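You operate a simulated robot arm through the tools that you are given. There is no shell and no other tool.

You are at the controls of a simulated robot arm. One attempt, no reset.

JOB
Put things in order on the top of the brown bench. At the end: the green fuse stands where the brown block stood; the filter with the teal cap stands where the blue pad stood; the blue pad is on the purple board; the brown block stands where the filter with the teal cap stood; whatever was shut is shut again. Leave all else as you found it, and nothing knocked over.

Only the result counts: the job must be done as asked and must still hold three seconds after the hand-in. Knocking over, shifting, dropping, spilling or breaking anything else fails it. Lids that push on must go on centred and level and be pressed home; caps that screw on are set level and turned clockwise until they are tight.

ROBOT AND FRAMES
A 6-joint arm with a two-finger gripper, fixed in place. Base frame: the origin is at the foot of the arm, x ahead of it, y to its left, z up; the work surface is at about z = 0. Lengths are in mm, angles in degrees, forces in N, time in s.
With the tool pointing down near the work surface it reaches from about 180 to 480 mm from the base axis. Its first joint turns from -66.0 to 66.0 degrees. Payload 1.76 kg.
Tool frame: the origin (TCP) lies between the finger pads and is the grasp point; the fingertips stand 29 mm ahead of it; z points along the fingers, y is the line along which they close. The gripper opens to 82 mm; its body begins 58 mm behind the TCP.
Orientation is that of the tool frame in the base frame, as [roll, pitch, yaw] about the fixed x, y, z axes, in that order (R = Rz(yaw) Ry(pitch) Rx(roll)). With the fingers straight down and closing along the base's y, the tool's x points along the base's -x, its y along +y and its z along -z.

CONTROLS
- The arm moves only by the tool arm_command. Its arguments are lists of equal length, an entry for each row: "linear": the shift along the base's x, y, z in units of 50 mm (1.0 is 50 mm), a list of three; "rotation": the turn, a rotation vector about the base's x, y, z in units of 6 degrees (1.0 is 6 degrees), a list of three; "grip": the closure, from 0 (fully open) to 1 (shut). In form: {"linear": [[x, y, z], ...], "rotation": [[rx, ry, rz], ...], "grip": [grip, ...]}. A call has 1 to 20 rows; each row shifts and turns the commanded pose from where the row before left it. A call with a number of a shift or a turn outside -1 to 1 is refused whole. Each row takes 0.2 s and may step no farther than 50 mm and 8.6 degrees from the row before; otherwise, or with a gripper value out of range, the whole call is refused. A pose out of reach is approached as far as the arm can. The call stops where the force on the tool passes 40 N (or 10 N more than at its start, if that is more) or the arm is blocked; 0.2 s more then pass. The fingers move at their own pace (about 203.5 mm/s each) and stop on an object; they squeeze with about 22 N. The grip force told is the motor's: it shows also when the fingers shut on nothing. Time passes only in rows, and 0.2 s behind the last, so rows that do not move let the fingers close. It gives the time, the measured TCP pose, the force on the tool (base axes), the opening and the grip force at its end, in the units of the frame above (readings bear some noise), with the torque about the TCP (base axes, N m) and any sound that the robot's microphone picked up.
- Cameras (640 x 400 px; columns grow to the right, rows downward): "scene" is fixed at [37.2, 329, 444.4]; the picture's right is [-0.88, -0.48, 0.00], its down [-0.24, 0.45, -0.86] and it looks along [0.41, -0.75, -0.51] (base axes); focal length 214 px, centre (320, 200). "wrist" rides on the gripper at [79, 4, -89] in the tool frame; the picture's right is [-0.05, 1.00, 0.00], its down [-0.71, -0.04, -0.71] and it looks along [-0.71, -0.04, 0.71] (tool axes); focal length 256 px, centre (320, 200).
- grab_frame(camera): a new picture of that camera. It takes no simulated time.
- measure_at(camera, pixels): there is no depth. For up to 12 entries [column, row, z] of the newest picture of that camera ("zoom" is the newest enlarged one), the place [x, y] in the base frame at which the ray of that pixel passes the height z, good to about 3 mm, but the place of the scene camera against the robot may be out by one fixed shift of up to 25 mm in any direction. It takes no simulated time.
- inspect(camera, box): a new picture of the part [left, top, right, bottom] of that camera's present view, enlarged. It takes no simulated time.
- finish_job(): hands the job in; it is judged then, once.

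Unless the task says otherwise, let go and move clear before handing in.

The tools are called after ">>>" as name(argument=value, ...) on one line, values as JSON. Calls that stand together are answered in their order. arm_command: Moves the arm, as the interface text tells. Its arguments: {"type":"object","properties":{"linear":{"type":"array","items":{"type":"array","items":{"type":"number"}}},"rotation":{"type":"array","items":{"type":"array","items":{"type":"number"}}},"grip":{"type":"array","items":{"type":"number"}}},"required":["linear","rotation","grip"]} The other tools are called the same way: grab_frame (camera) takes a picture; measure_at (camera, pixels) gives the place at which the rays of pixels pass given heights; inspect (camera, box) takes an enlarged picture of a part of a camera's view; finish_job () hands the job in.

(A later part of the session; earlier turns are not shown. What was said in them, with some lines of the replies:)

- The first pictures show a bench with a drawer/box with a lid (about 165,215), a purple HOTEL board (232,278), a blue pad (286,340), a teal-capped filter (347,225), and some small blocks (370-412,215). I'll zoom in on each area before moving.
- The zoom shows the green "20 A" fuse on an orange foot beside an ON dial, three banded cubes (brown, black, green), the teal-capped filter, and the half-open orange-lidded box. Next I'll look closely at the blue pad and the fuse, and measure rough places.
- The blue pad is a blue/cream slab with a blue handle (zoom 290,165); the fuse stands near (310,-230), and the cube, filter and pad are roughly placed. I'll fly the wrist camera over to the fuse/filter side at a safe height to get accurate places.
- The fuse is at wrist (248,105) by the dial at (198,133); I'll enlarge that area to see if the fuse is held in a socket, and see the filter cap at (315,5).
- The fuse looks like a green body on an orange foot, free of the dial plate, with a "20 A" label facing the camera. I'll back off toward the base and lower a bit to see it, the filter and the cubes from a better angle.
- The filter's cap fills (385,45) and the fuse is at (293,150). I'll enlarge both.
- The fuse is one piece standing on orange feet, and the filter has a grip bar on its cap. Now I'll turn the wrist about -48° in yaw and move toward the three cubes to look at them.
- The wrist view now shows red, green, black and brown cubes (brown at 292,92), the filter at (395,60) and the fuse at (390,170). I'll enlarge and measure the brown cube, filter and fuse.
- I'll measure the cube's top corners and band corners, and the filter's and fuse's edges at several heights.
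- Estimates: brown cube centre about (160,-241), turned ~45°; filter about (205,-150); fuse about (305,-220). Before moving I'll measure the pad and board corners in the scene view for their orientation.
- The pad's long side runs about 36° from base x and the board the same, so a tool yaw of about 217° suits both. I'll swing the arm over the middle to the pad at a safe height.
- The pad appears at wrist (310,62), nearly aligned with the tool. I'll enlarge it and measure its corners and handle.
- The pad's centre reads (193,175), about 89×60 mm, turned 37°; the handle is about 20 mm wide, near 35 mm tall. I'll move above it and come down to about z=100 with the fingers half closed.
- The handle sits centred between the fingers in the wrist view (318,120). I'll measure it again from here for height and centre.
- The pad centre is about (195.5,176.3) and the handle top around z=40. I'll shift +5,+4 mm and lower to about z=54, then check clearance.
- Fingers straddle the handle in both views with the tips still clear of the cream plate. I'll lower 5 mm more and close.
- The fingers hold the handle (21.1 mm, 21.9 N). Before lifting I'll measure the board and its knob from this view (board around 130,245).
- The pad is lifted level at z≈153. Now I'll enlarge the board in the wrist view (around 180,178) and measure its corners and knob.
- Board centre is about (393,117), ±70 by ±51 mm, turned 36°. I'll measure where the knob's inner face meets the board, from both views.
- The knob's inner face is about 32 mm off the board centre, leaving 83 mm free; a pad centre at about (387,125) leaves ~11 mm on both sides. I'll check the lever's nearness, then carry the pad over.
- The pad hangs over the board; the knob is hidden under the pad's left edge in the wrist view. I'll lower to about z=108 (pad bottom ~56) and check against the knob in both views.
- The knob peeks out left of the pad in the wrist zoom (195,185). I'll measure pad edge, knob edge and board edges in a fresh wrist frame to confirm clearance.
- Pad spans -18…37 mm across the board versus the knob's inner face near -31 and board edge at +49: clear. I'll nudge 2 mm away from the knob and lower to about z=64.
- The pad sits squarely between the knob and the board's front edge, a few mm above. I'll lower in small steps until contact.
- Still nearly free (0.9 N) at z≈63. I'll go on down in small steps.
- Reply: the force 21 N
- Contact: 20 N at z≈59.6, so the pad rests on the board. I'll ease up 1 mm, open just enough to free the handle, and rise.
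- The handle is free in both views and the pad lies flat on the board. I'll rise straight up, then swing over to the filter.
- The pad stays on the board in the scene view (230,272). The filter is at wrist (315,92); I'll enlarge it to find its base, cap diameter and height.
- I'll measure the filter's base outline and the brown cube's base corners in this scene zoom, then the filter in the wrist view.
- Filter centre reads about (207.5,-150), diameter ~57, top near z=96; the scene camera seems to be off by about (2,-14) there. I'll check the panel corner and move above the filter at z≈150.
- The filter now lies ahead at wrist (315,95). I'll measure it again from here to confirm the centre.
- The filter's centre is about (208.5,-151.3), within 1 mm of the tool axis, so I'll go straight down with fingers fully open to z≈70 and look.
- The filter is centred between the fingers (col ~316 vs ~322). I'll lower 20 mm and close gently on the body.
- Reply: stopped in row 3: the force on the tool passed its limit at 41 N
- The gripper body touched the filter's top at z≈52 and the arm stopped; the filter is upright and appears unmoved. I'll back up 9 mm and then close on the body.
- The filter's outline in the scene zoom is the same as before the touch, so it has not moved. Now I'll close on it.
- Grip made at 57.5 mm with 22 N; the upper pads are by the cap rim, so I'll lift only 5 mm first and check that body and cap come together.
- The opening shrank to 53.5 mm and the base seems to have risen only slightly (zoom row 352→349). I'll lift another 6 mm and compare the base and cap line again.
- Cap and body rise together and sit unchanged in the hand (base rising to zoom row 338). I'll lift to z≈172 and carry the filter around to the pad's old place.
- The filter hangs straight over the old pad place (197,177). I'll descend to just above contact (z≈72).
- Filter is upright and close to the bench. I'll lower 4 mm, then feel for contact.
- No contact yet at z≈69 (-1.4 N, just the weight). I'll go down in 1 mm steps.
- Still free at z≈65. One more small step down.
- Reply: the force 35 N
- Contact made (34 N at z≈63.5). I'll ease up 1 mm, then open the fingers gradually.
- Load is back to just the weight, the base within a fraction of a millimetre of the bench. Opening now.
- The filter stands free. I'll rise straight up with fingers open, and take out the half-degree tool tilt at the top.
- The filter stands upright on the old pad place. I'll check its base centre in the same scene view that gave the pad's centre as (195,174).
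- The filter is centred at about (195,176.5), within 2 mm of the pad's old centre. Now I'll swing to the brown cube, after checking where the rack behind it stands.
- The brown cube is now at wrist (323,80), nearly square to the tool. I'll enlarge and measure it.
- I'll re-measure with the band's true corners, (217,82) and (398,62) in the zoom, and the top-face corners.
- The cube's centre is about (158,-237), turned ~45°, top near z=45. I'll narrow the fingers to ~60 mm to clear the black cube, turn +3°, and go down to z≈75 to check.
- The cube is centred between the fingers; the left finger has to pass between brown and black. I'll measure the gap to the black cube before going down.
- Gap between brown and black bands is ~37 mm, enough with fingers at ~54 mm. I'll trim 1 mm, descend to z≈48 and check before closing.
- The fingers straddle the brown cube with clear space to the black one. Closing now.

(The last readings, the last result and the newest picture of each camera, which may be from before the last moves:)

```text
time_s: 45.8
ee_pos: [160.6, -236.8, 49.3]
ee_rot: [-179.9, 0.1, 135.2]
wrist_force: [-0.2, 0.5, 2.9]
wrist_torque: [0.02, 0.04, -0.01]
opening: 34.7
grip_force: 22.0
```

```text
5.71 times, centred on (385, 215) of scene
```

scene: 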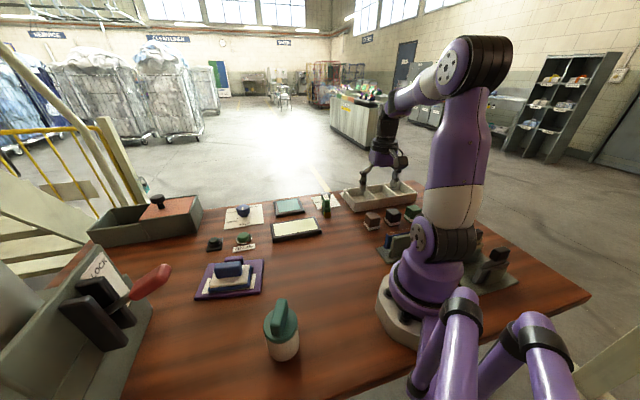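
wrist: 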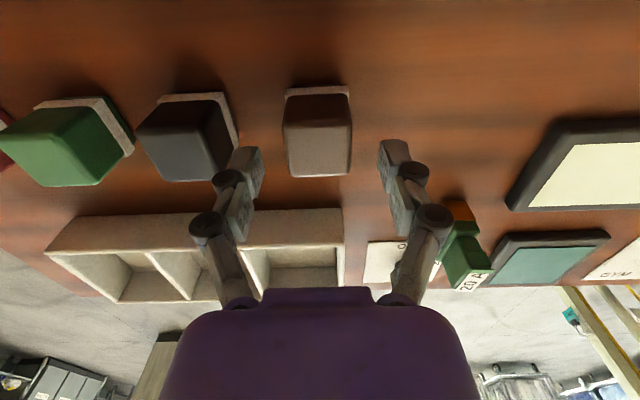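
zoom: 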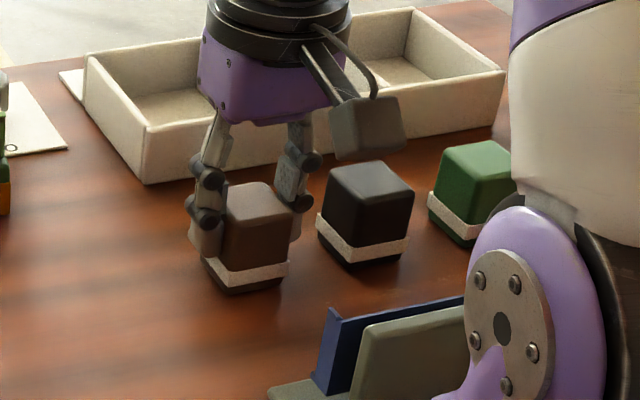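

The cube is held (34.7 mm) without having moved, so its place is (159,-237). I'll lift 70 mm and carry it to the filter's old place (209,-151.5).

>>> arm_command(linear=[[0, 0, 0.3], [0, 0, 0.5], [0, 0, 0.6], [0.252, 0.4265, 0], [0.252, 0.4265, 0], [0.252, 0.4265, 0], [0.252, 0.4265, 0], [0, 0, 0]], rotation=[[0, 0, 0], [0, 0, 0], [0, 0, 0], [0, 0, 0], [0, 0, 0], [0, 0, 0], [0, 0, 0], [0, 0, 0]], grip=[1, 1, 1, 1, 1, 1, 1, 1])

>>> grab_frame(camera="wrist")

>>> inspect(camera="scene", box=[290, 160, 430, 260])

```text
time_s: 47.6
ee_pos: [211.2, -150.4, 120.1]
ee_rot: [180.0, -0.1, 135.2]
wrist_force: [0.4, 0.3, -1.1]
wrist_torque: [0.0, 0.0, 0.01]
opening: 34.9
grip_force: 22.5
```

```text
taken
```

wrist: 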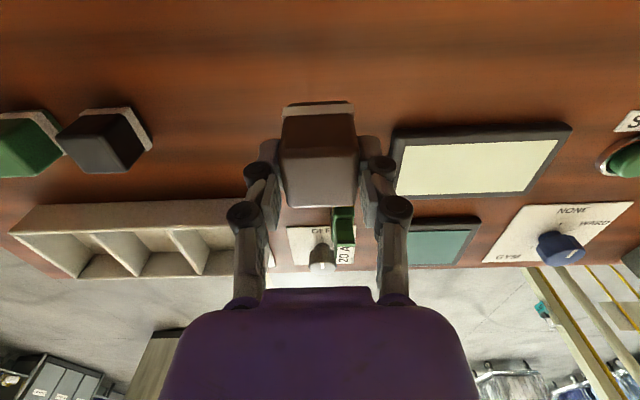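

```text
4.00 times, centred on (360, 210) of scene
```

zoom: 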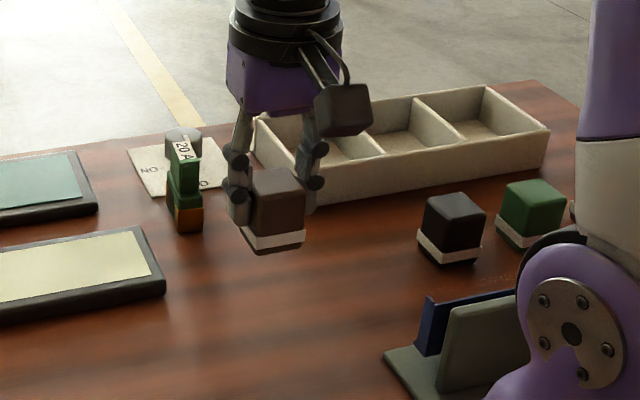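

The cube hangs level over the filter's old place. I'll descend to z≈52.

>>> arm_command(linear=[[0, 0, -0.6], [0, 0, -0.5], [0, 0, -0.22], [0, 0, 0]], rotation=[[0, 0, 0], [0, 0, 0], [0, 0, 0], [0, 0, 0]], grip=[1, 1, 1, 1])

>>> inspect(camera="scene", box=[325, 195, 370, 250])

```text
time_s: 48.6
ee_pos: [209.6, -151.4, 54.0]
ee_rot: [-180.0, 0.0, 135.2]
wrist_force: [-0.9, 0.3, -0.9]
wrist_torque: [-0.03, 0.0, -0.01]
opening: 35.2
grip_force: 22.2
```

```text
7.27 times, centred on (348, 222) of scene
```

zoom: 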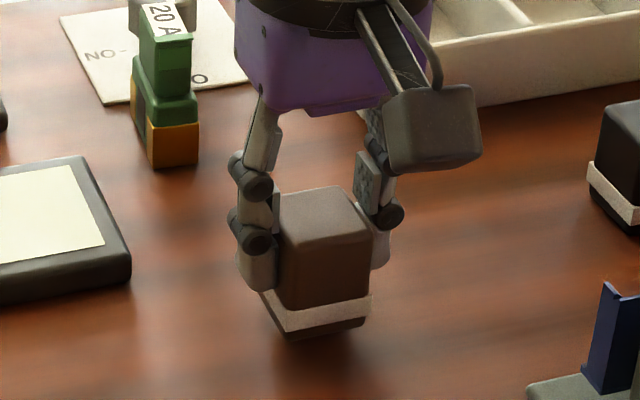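

The cube is over the right spot (base about zoom (316,318), as the filter's was). I'll lower to contact in small steps.

>>> arm_command(linear=[[0, 0, -0.04], [0, 0, -0.02], [0, 0, 0]], rotation=[[0, 0, 0], [0, 0, 0], [0, 0, 0]], grip=[1, 1, 1])

```text
time_s: 49.4
ee_pos: [209.1, -150.8, 49.8]
ee_rot: [179.9, 0.0, 135.1]
wrist_force: [-0.8, 0.1, -0.6]
wrist_torque: [0.0, 0.0, 0.02]
opening: 35.4
grip_force: 22.2
```

>>> arm_command(linear=[[0, 0, -0.02], [0, 0, -0.01], [0, 0, 0]], rotation=[[0, 0, 0], [0, 0, 0], [0, 0, 0]], grip=[1, 1, 1])

```text
time_s: 50.2
ee_pos: [210.7, -150.3, 49.5]
ee_rot: [180.0, 0.1, 135.1]
wrist_force: [-2.2, 1.3, 20.3]
wrist_torque: [0.09, 0.04, 0.01]
opening: 35.0
grip_force: 22.6
```

Contact is felt (20 N at z≈49). I'll ease up slightly and open the fingers, then rise.

>>> arm_command(linear=[[0, 0, 0.015], [0, 0, 0], [0, 0, 0], [0, 0, 0], [0, 0, 0]], rotation=[[0, 0, 0], [0, 0, 0], [0, 0, 0], [0, 0, 0], [0, 0, 0]], grip=[1, 0.5, 0.4, 0.3, 0.3])

>>> inspect(camera="wrist", box=[190, 70, 430, 250])

>>> inspect(camera="scene", box=[325, 195, 370, 250])

```text
time_s: 51.4
ee_pos: [210.2, -151.5, 47.8]
ee_rot: [-180.0, 0.0, 135.2]
wrist_force: [0.6, -0.5, 0.1]
wrist_torque: [-0.02, -0.03, 0.01]
opening: 57.5
grip_force: 0.1
```

```text
2.22 times, centred on (310, 160) of wrist
```

zoom: 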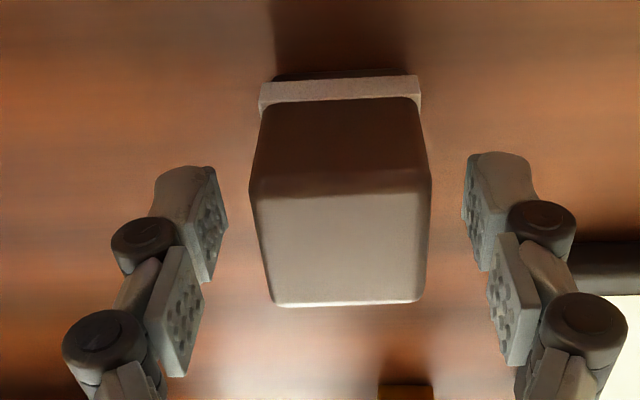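

```text
7.27 times, centred on (348, 222) of scene
```

zoom: 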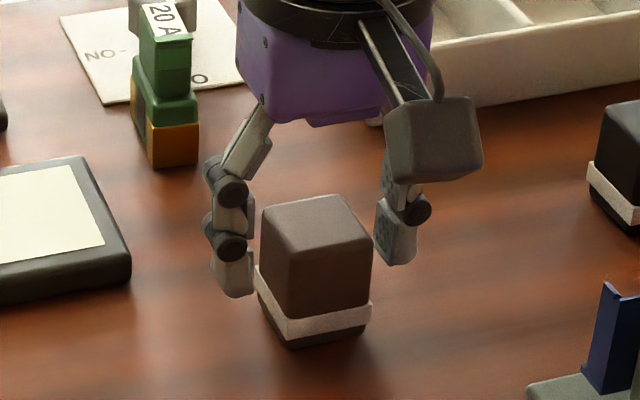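

The brown cube stands where the filter stood (zoom 315,270). I'll rise clear and move to view the fuse.

>>> arm_command(linear=[[0, 0, 0.6], [0, 0, 0.9], [0, 0, 0.9], [0.44, -0.357, 0], [0.44, -0.357, 0], [0.44, -0.357, 0], [0, 0, 0]], rotation=[[0, 0, 0], [0, 0, 0], [0, 0, 0], [0, 0, 0], [0, 0, 0], [0, 0, 0], [0, 0, 0]], grip=[0.3, 0.3, 0.3, 0.3, 0.3, 0.3, 0.3])

>>> grab_frame(camera="wrist")

>>> grab_frame(camera="scene")

```text
time_s: 53.0
ee_pos: [275.5, -203.5, 167.9]
ee_rot: [180.0, 0.0, 135.2]
wrist_force: [0.3, -0.1, 0.8]
wrist_torque: [-0.03, -0.01, 0.01]
opening: 57.7
grip_force: 0.0
```

```text
taken
```

wrist: 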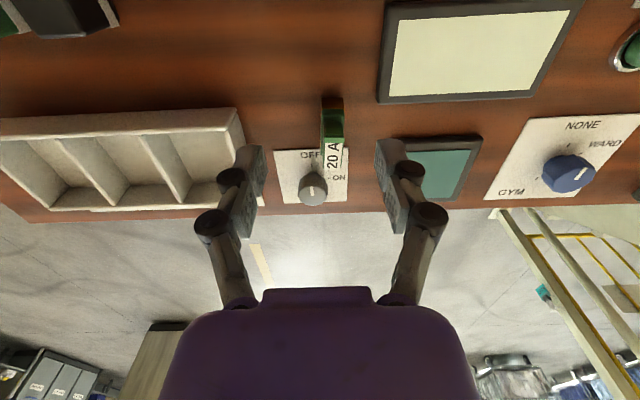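

```text
taken
```

scene: 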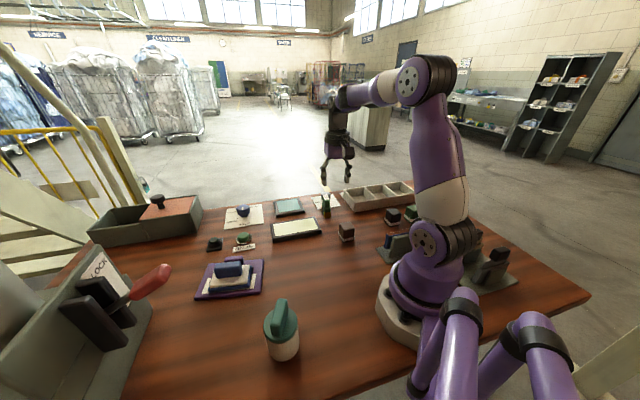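

The fuse is at wrist (333,125), its long axis along the tool's forward line. I'll enlarge it and measure.

>>> inspect(camera="wrist", box=[285, 85, 385, 185])

>>> measure_at(camera="wrist", pixels=[[321, 98, 15], [343, 97, 15], [322, 106, 25], [344, 106, 25], [332, 140, 60], [345, 140, 60], [322, 178, 60], [340, 181, 60], [321, 98, 0], [343, 97, 0]])

```text
4.00 times, centred on (335, 135) of wrist
```

zoom: 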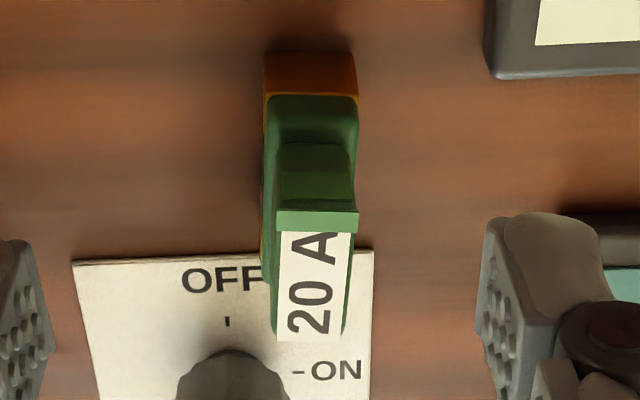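

```text
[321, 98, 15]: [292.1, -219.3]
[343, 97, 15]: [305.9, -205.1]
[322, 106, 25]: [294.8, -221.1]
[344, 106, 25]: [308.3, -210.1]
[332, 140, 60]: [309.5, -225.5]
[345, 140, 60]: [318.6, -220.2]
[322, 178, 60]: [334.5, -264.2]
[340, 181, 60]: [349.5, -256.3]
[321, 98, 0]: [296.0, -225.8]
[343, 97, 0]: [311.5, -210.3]
```

The fuse base is about 20×45 mm, long axis near -49°, near-edge midpoint about (304,-218), so its centre is about (320,-235). I'll measure the label plate at several heights to get its top height.

>>> measure_at(camera="wrist", pixels=[[324.5, 144, 60], [343.8, 143, 60], [323.8, 170, 60], [341, 170, 60], [324.5, 144, 80], [343.8, 143, 80], [323.8, 170, 80], [341, 170, 80], [325, 121, 40], [343, 121, 40]])

>>> inspect(camera="scene", box=[305, 180, 350, 225])

```text
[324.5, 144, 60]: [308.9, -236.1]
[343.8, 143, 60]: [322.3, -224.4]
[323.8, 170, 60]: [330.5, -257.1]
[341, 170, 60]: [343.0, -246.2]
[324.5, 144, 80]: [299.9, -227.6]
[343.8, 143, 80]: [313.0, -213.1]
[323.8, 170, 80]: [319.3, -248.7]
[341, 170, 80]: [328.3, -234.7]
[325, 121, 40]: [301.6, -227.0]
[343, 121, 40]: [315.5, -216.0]
```

```text
8.89 times, centred on (328, 202) of scene
```

zoom: 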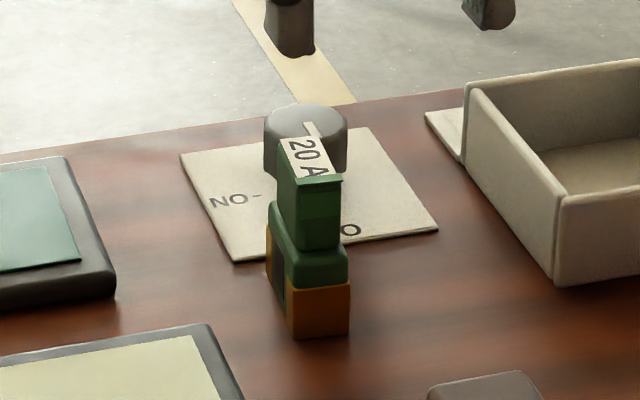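

The label plate's top is near z=70, above the base centre (320,-235). I'll move over it, turn -4° to line up, and descend to z≈108 with the fingers at ~45 mm.

>>> arm_command(linear=[[0.45, -0.3, 0], [0.45, -0.3, 0], [0, 0, -0.6], [0, 0, -0.6], [0, 0, 0]], rotation=[[0, 0, -0.35], [0, 0, -0.35], [0, 0, 0], [0, 0, 0], [0, 0, 0]], grip=[0.4, 0.45, 0.45, 0.45, 0.45])

>>> grab_frame(camera="wrist")

>>> inspect(camera="scene", box=[295, 160, 365, 225])

```text
time_s: 54.2
ee_pos: [319.0, -231.4, 107.6]
ee_rot: [-180.0, 0.0, 131.0]
wrist_force: [-0.4, -0.6, -0.9]
wrist_torque: [0.0, 0.01, 0.02]
opening: 44.9
grip_force: 0.0
```

```text
taken
```

wrist: 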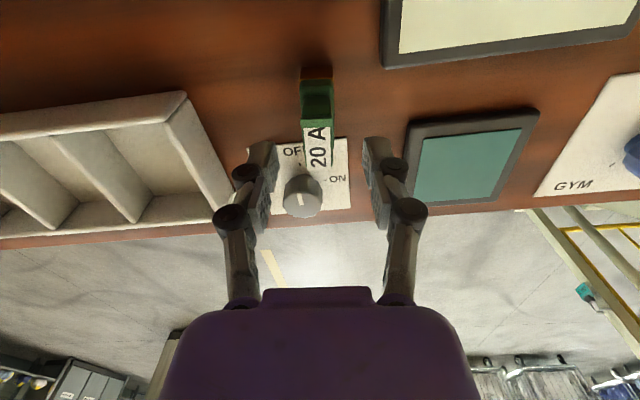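

```text
6.15 times, centred on (330, 192) of scene
```

zoom: 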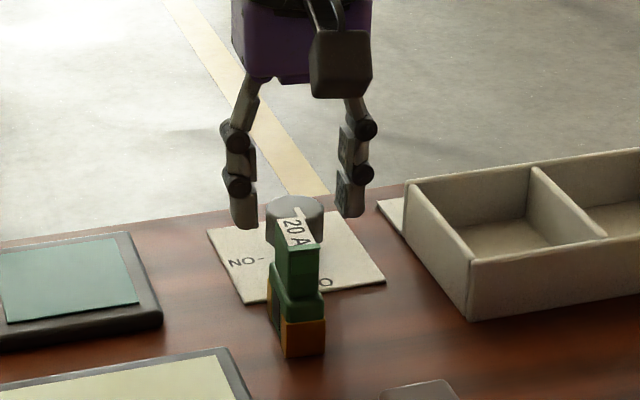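

The fuse is centred between the fingers (col ~317 vs 320). I'll enlarge and measure once more.

>>> inspect(camera="wrist", box=[270, 60, 370, 190])

>>> measure_at(camera="wrist", pixels=[[302, 128, 70], [331, 125, 70], [306, 168, 70], [331, 166, 70], [301, 70, 0], [331, 69, 0]])

```text
3.08 times, centred on (320, 125) of wrist
```

zoom: 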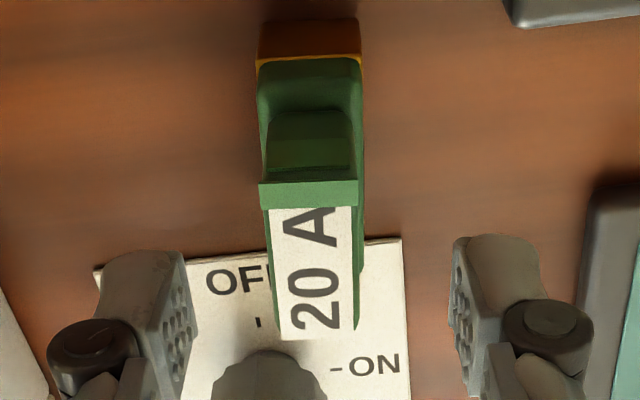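

```text
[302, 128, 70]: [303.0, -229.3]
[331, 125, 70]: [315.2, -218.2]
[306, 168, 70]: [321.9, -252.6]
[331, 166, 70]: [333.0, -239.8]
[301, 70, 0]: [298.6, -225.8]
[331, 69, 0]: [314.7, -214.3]
```

The label plate's centre is (318.5,-235), matching the tool axis. I'll descend to z≈62 with the fingers around the grip.

>>> arm_command(linear=[[0, 0, -0.5], [0, 0, -0.42], [0, 0, 0]], rotation=[[0, 0, 0], [0, 0, 0], [0, 0, 0]], grip=[0.45, 0.45, 0.45])

>>> inspect(camera="wrist", box=[240, 60, 400, 240])

>>> inspect(camera="scene", box=[295, 165, 365, 225])

```text
time_s: 55.0
ee_pos: [319.2, -234.3, 60.9]
ee_rot: [-180.0, 0.0, 131.0]
wrist_force: [0.9, 0.7, 0.4]
wrist_torque: [-0.01, 0.02, -0.02]
opening: 45.3
grip_force: 0.1
```

```text
2.22 times, centred on (320, 150) of wrist
```

zoom: 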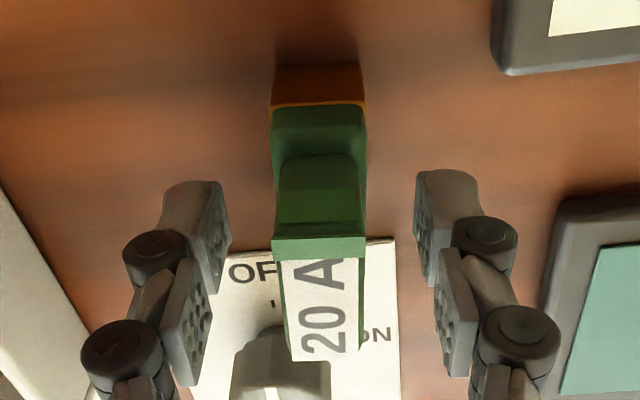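

```text
6.67 times, centred on (330, 195) of scene
```

zoom: 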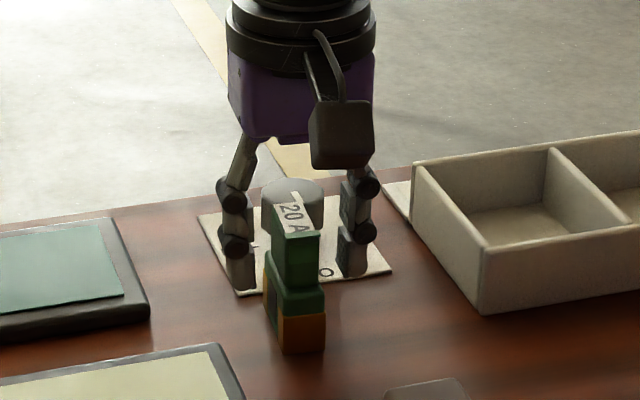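

The fingers straddle the fuse's green grip symmetrically. Closing now.

>>> arm_command(linear=[[0, 0, 0], [0, 0, 0], [0, 0, 0], [0, 0, 0]], rotation=[[0, 0, 0], [0, 0, 0], [0, 0, 0], [0, 0, 0]], grip=[0.6, 0.7, 1, 1])

>>> inspect(camera="wrist", box=[240, 60, 400, 240])

>>> inspect(camera="scene", box=[295, 165, 365, 225])

```text
time_s: 56.0
ee_pos: [319.0, -234.3, 61.3]
ee_rot: [179.9, 0.0, 131.1]
wrist_force: [0.4, 0.1, 0.5]
wrist_torque: [-0.02, -0.02, 0.01]
opening: 21.0
grip_force: 22.4
```

```text
2.22 times, centred on (320, 150) of wrist
```

zoom: 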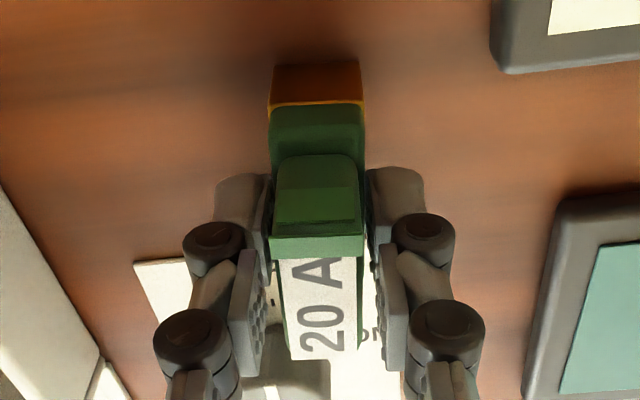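

```text
6.67 times, centred on (330, 195) of scene
```

zoom: 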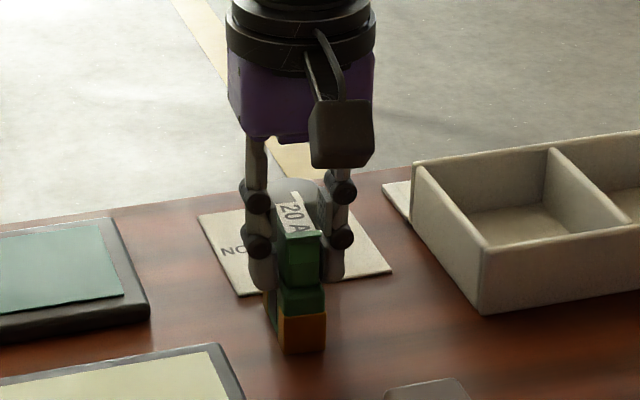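

Held at 21 mm, 22 N. I'll lift 10 mm gently and watch whether the fuse comes freely.

>>> arm_command(linear=[[0, 0, 0.05], [0, 0, 0.15], [0, 0, 0]], rotation=[[0, 0, 0], [0, 0, 0], [0, 0, 0]], grip=[1, 1, 1])

>>> inspect(camera="wrist", box=[240, 60, 400, 240])

>>> inspect(camera="scene", box=[295, 165, 365, 225])

```text
time_s: 56.8
ee_pos: [320.1, -234.0, 70.1]
ee_rot: [180.0, 0.1, 131.0]
wrist_force: [-1.1, -0.2, -1.6]
wrist_torque: [0.01, -0.03, 0.0]
opening: 21.4
grip_force: 21.6
```

```text
2.22 times, centred on (320, 150) of wrist
```

zoom: 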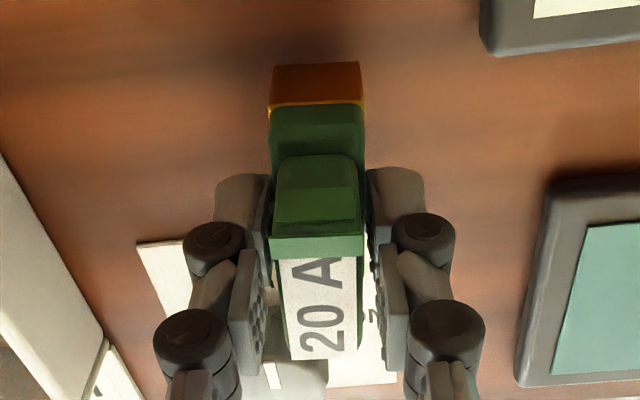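

```text
6.67 times, centred on (330, 195) of scene
```

zoom: 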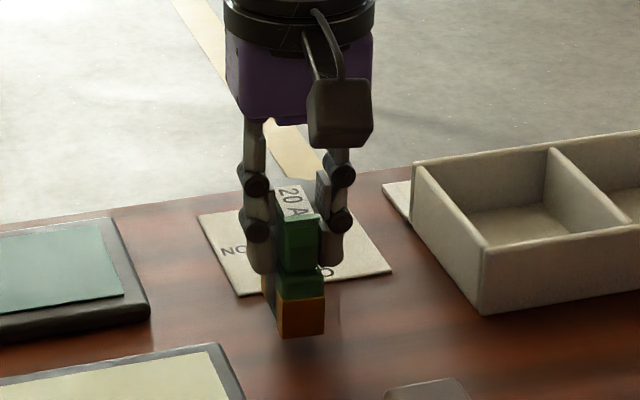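

The fuse lifts freely (bottom clear, nothing left behind). I'll lift to z≈147 and carry it to the brown cube's old place (159,-237).

>>> arm_command(linear=[[0, 0, 0.7], [0, 0, 0.8], [-0.645, -0.008, 0], [-0.645, -0.008, 0], [-0.645, -0.008, 0], [-0.645, -0.008, 0], [-0.645, -0.008, 0], [0, 0, 0]], rotation=[[0, 0, 0], [0, 0, 0], [0, 0, 0], [0, 0, 0], [0, 0, 0], [0, 0, 0], [0, 0, 0], [0, 0, 0]], grip=[1, 1, 1, 1, 1, 1, 1, 1])

>>> grab_frame(camera="wrist")

>>> inspect(camera="scene", box=[330, 170, 450, 260])

```text
time_s: 58.6
ee_pos: [159.7, -238.9, 148.8]
ee_rot: [-180.0, 0.0, 131.0]
wrist_force: [0.3, -0.7, -0.1]
wrist_torque: [0.01, -0.03, 0.01]
opening: 21.6
grip_force: 22.0
```

```text
taken
```

wrist: 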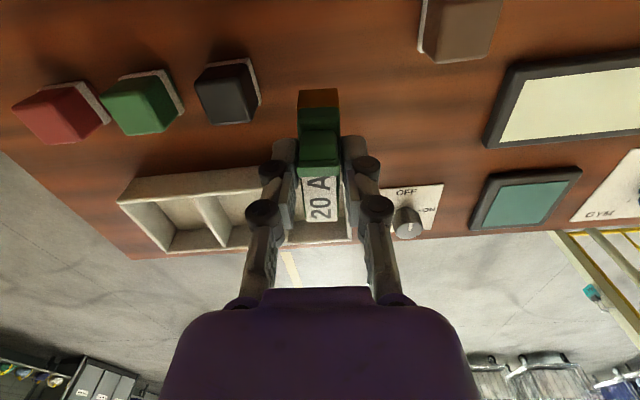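

```text
4.44 times, centred on (390, 215) of scene
```

zoom: 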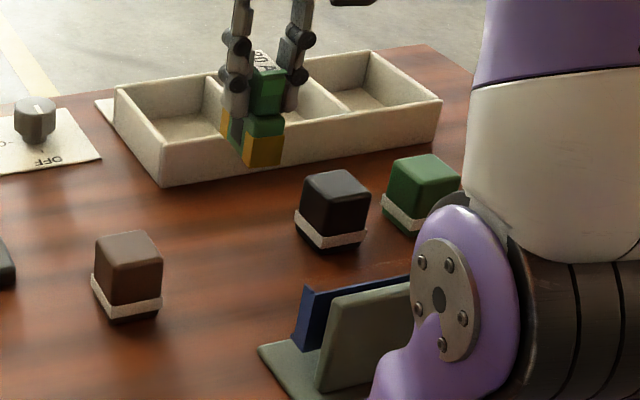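

The fuse hangs over the empty place in line with the cubes. I'll descend to z≈67.

>>> arm_command(linear=[[0, 0, -0.6], [0, 0, -0.6], [0, 0, -0.38], [0, 0, 0]], rotation=[[0, 0, 0], [0, 0, 0], [0, 0, 0], [0, 0, 0]], grip=[1, 1, 1, 1])

>>> grab_frame(camera="wrist")

>>> inspect(camera="scene", box=[325, 185, 425, 250])

```text
time_s: 59.6
ee_pos: [160.2, -236.7, 71.4]
ee_rot: [180.0, 0.0, 131.0]
wrist_force: [-0.8, -1.1, -1.2]
wrist_torque: [0.03, 0.0, 0.0]
opening: 21.0
grip_force: 22.2
```

```text
taken
```

wrist: 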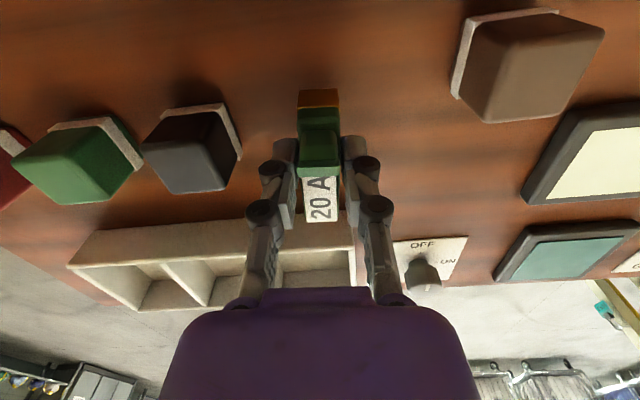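

```text
6.15 times, centred on (375, 218) of scene
```

zoom: 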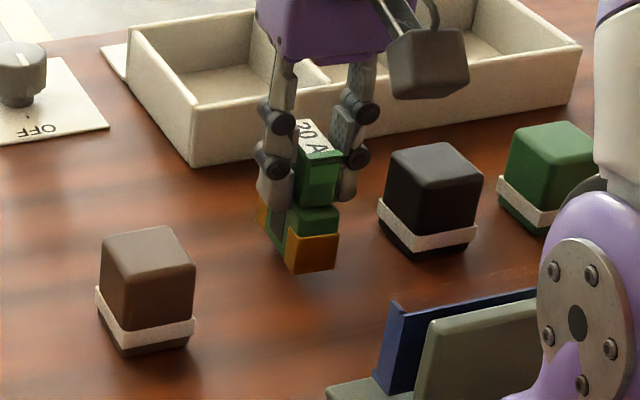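

The fuse is upright and about 6 mm above the bench. Lowering to contact in small steps.

>>> arm_command(linear=[[0, 0, -0.05], [0, 0, -0.05], [0, 0, 0]], rotation=[[0, 0, 0], [0, 0, 0], [0, 0, 0]], grip=[1, 1, 1])

```text
time_s: 60.4
ee_pos: [160.6, -236.1, 64.3]
ee_rot: [-180.0, 0.0, 131.0]
wrist_force: [-0.5, 0.4, -1.9]
wrist_torque: [-0.03, -0.04, 0.01]
opening: 21.0
grip_force: 21.9
```

>>> arm_command(linear=[[0, 0, -0.02], [0, 0, -0.01], [0, 0, 0]], rotation=[[0, 0, 0], [0, 0, 0], [0, 0, 0]], grip=[1, 1, 1])

```text
time_s: 61.2
ee_pos: [159.6, -235.7, 63.2]
ee_rot: [180.0, 0.0, 130.9]
wrist_force: [0.3, 0.1, -0.1]
wrist_torque: [0.01, 0.0, 0.01]
opening: 21.2
grip_force: 22.2
```

Load seems to be just coming off (-0.1 N). One more millimetre.

>>> arm_command(linear=[[0, 0, -0.01], [0, 0, -0.01], [0, 0, 0]], rotation=[[0, 0, 0], [0, 0, 0], [0, 0, 0]], grip=[1, 1, 1])

>>> inspect(camera="scene", box=[345, 185, 405, 245])

```text
time_s: 62.0
ee_pos: [159.7, -237.1, 60.6]
ee_rot: [-180.0, 0.0, 131.0]
wrist_force: [-0.1, 7.1, 19.6]
wrist_torque: [0.24, 0.02, 0.0]
opening: 21.5
grip_force: 22.1
```

```text
6.67 times, centred on (375, 215) of scene
```

zoom: 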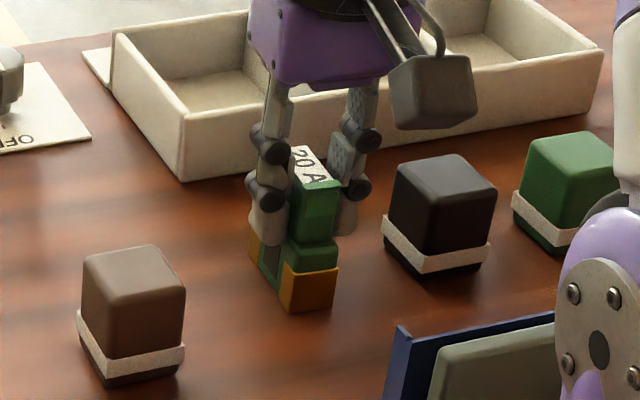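

Contact is made (20 N) and the fuse stands on its feet. I'll ease up ~0.8 mm, open to ~40 mm, and look.

>>> arm_command(linear=[[0, 0, 0.015], [0, 0, 0], [0, 0, 0], [0, 0, 0], [0, 0, 0]], rotation=[[0, 0, 0], [0, 0, 0], [0, 0, 0], [0, 0, 0], [0, 0, 0]], grip=[1, 0.7, 0.6, 0.5, 0.5])

>>> inspect(camera="wrist", box=[220, 60, 420, 240])

>>> inspect(camera="scene", box=[345, 185, 405, 245])

```text
time_s: 63.2
ee_pos: [159.8, -235.4, 59.7]
ee_rot: [-180.0, -0.1, 131.0]
wrist_force: [0.4, 0.8, -0.5]
wrist_torque: [0.04, 0.01, 0.01]
opening: 40.9
grip_force: 0.1
```

```text
2.22 times, centred on (320, 150) of wrist
```

zoom: 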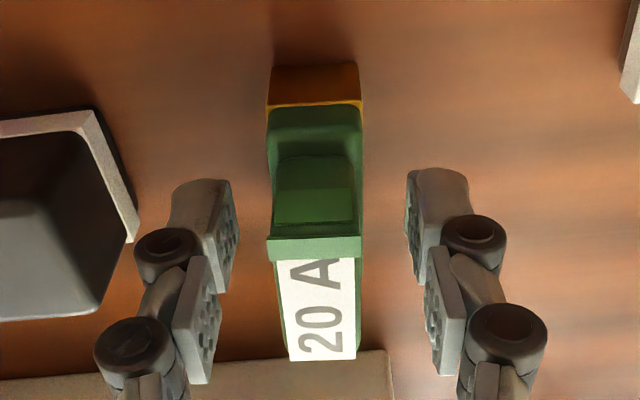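

```text
6.67 times, centred on (375, 215) of scene
```

zoom: 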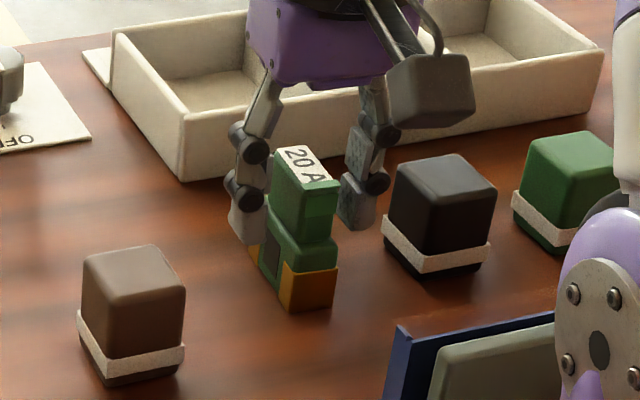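

The fuse stands free between the open fingers. I'll rise straight up and check the whole bench.

>>> arm_command(linear=[[0, 0, 0.4], [0, 0, 0.8], [0, 0, 0.9], [0, 0, 0.9], [0.3, 0.4, 0.4], [0.4, 0.4, 0.4], [0.4, 0.4, 0.2], [0.4, 0.4, 0], [0, 0, 0]], rotation=[[0, 0, 0], [0, 0, 0], [0, 0, 0], [0, 0, 0], [0, 0, 0], [0, 0, 0], [0, 0, 0], [0, 0, 0], [0, 0, 0]], grip=[0.5, 0.5, 0.5, 0.4, 0.2, 0, 0, 0, 0])

>>> grab_frame(camera="scene")

>>> grab_frame(camera="wrist")

>>> inspect(camera="scene", box=[320, 170, 440, 245])

>>> inspect(camera="scene", box=[180, 180, 340, 300])

>>> inspect(camera="scene", box=[240, 280, 336, 375])

```text
time_s: 65.2
ee_pos: [236.9, -154.9, 260.7]
ee_rot: [180.0, 0.0, 130.9]
wrist_force: [-1.0, 0.5, -0.1]
wrist_torque: [-0.01, 0.02, -0.02]
opening: 82.1
grip_force: 0.2
```

```text
taken
```

scene: 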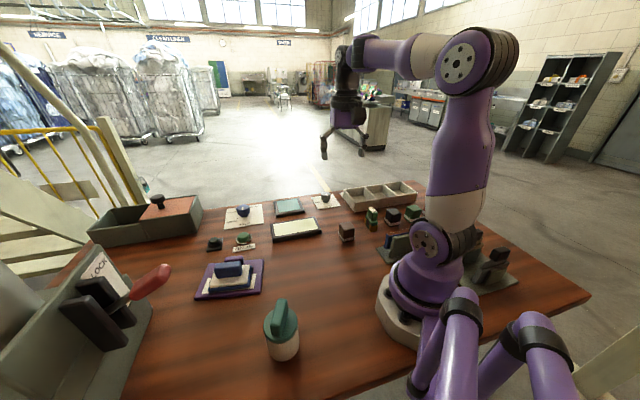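

```text
taken
```

wrist: 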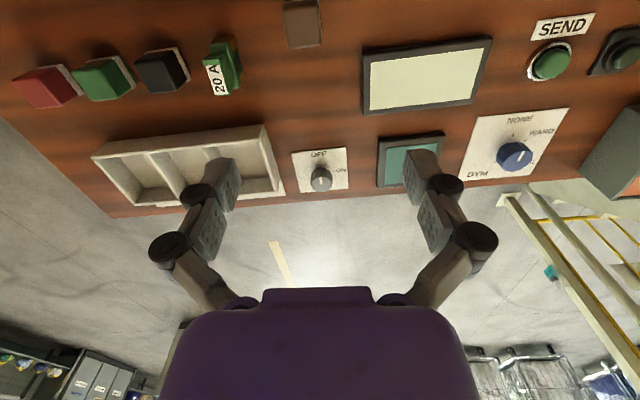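

```text
5.33 times, centred on (380, 208) of scene
```

zoom: 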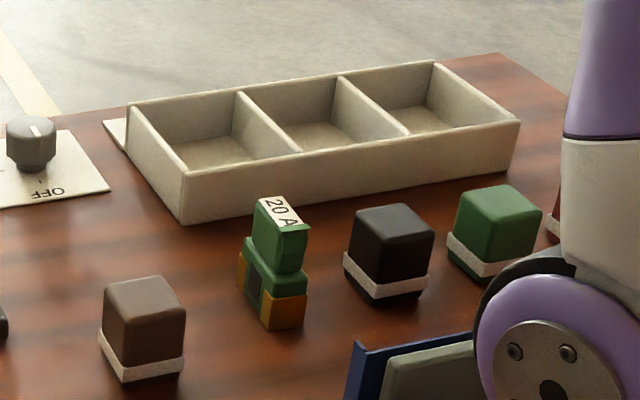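

```text
3.33 times, centred on (260, 240) of scene
```

zoom: 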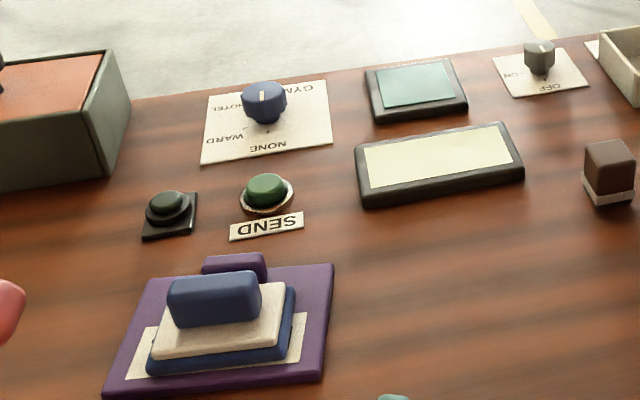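

```text
4.21 times, centred on (288, 328) of scene
```

zoom: 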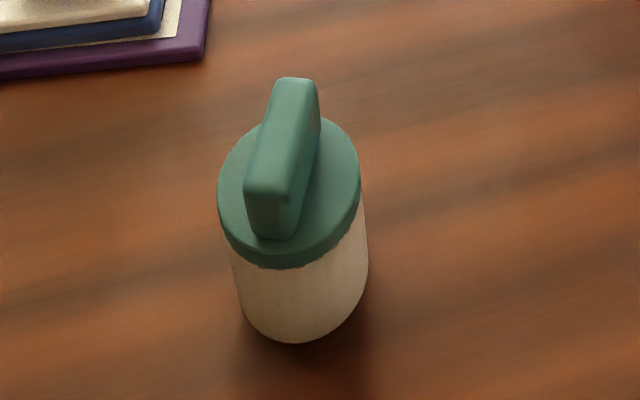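

All four are in place and upright: fuse at the cube's old spot (scene 371,228), cube at the filter's old spot (347,237), filter on the pad's old spot (284,350), and pad flat on the purple board. Everything else matches the first pictures, nothing shut was opened, and the empty hand is clear, so I'm handing in.

>>> finish_job()

```text
The job is handed in.
```

I moved all four items to their new places and handed the job in. The hand-in gave no verdict, so what follows is from my last pictures and readings:

- **Blue pad:** it lies flat on the purple HOTEL board, clear of the knob and inside the edges.
- **Filter with the teal cap:** it stands upright within about 2 mm of where the pad's centre was.
- **Brown block:** it stands where the filter stood.
- **Green fuse:** the 20 A fuse stands on its feet where the brown block stood, within about 5 mm.

**Contact with the filter:** coming down to grip it, the gripper body pressed on the top of its cap and the arm stopped at 41 N. The filter looked the same afterwards, and the cap and body lifted together as one piece.

I opened nothing, so there was nothing to shut again. The box with the orange lid was already half open, and I left it that way. Nothing was knocked over, and the arm was empty and well above the bench when I handed in.
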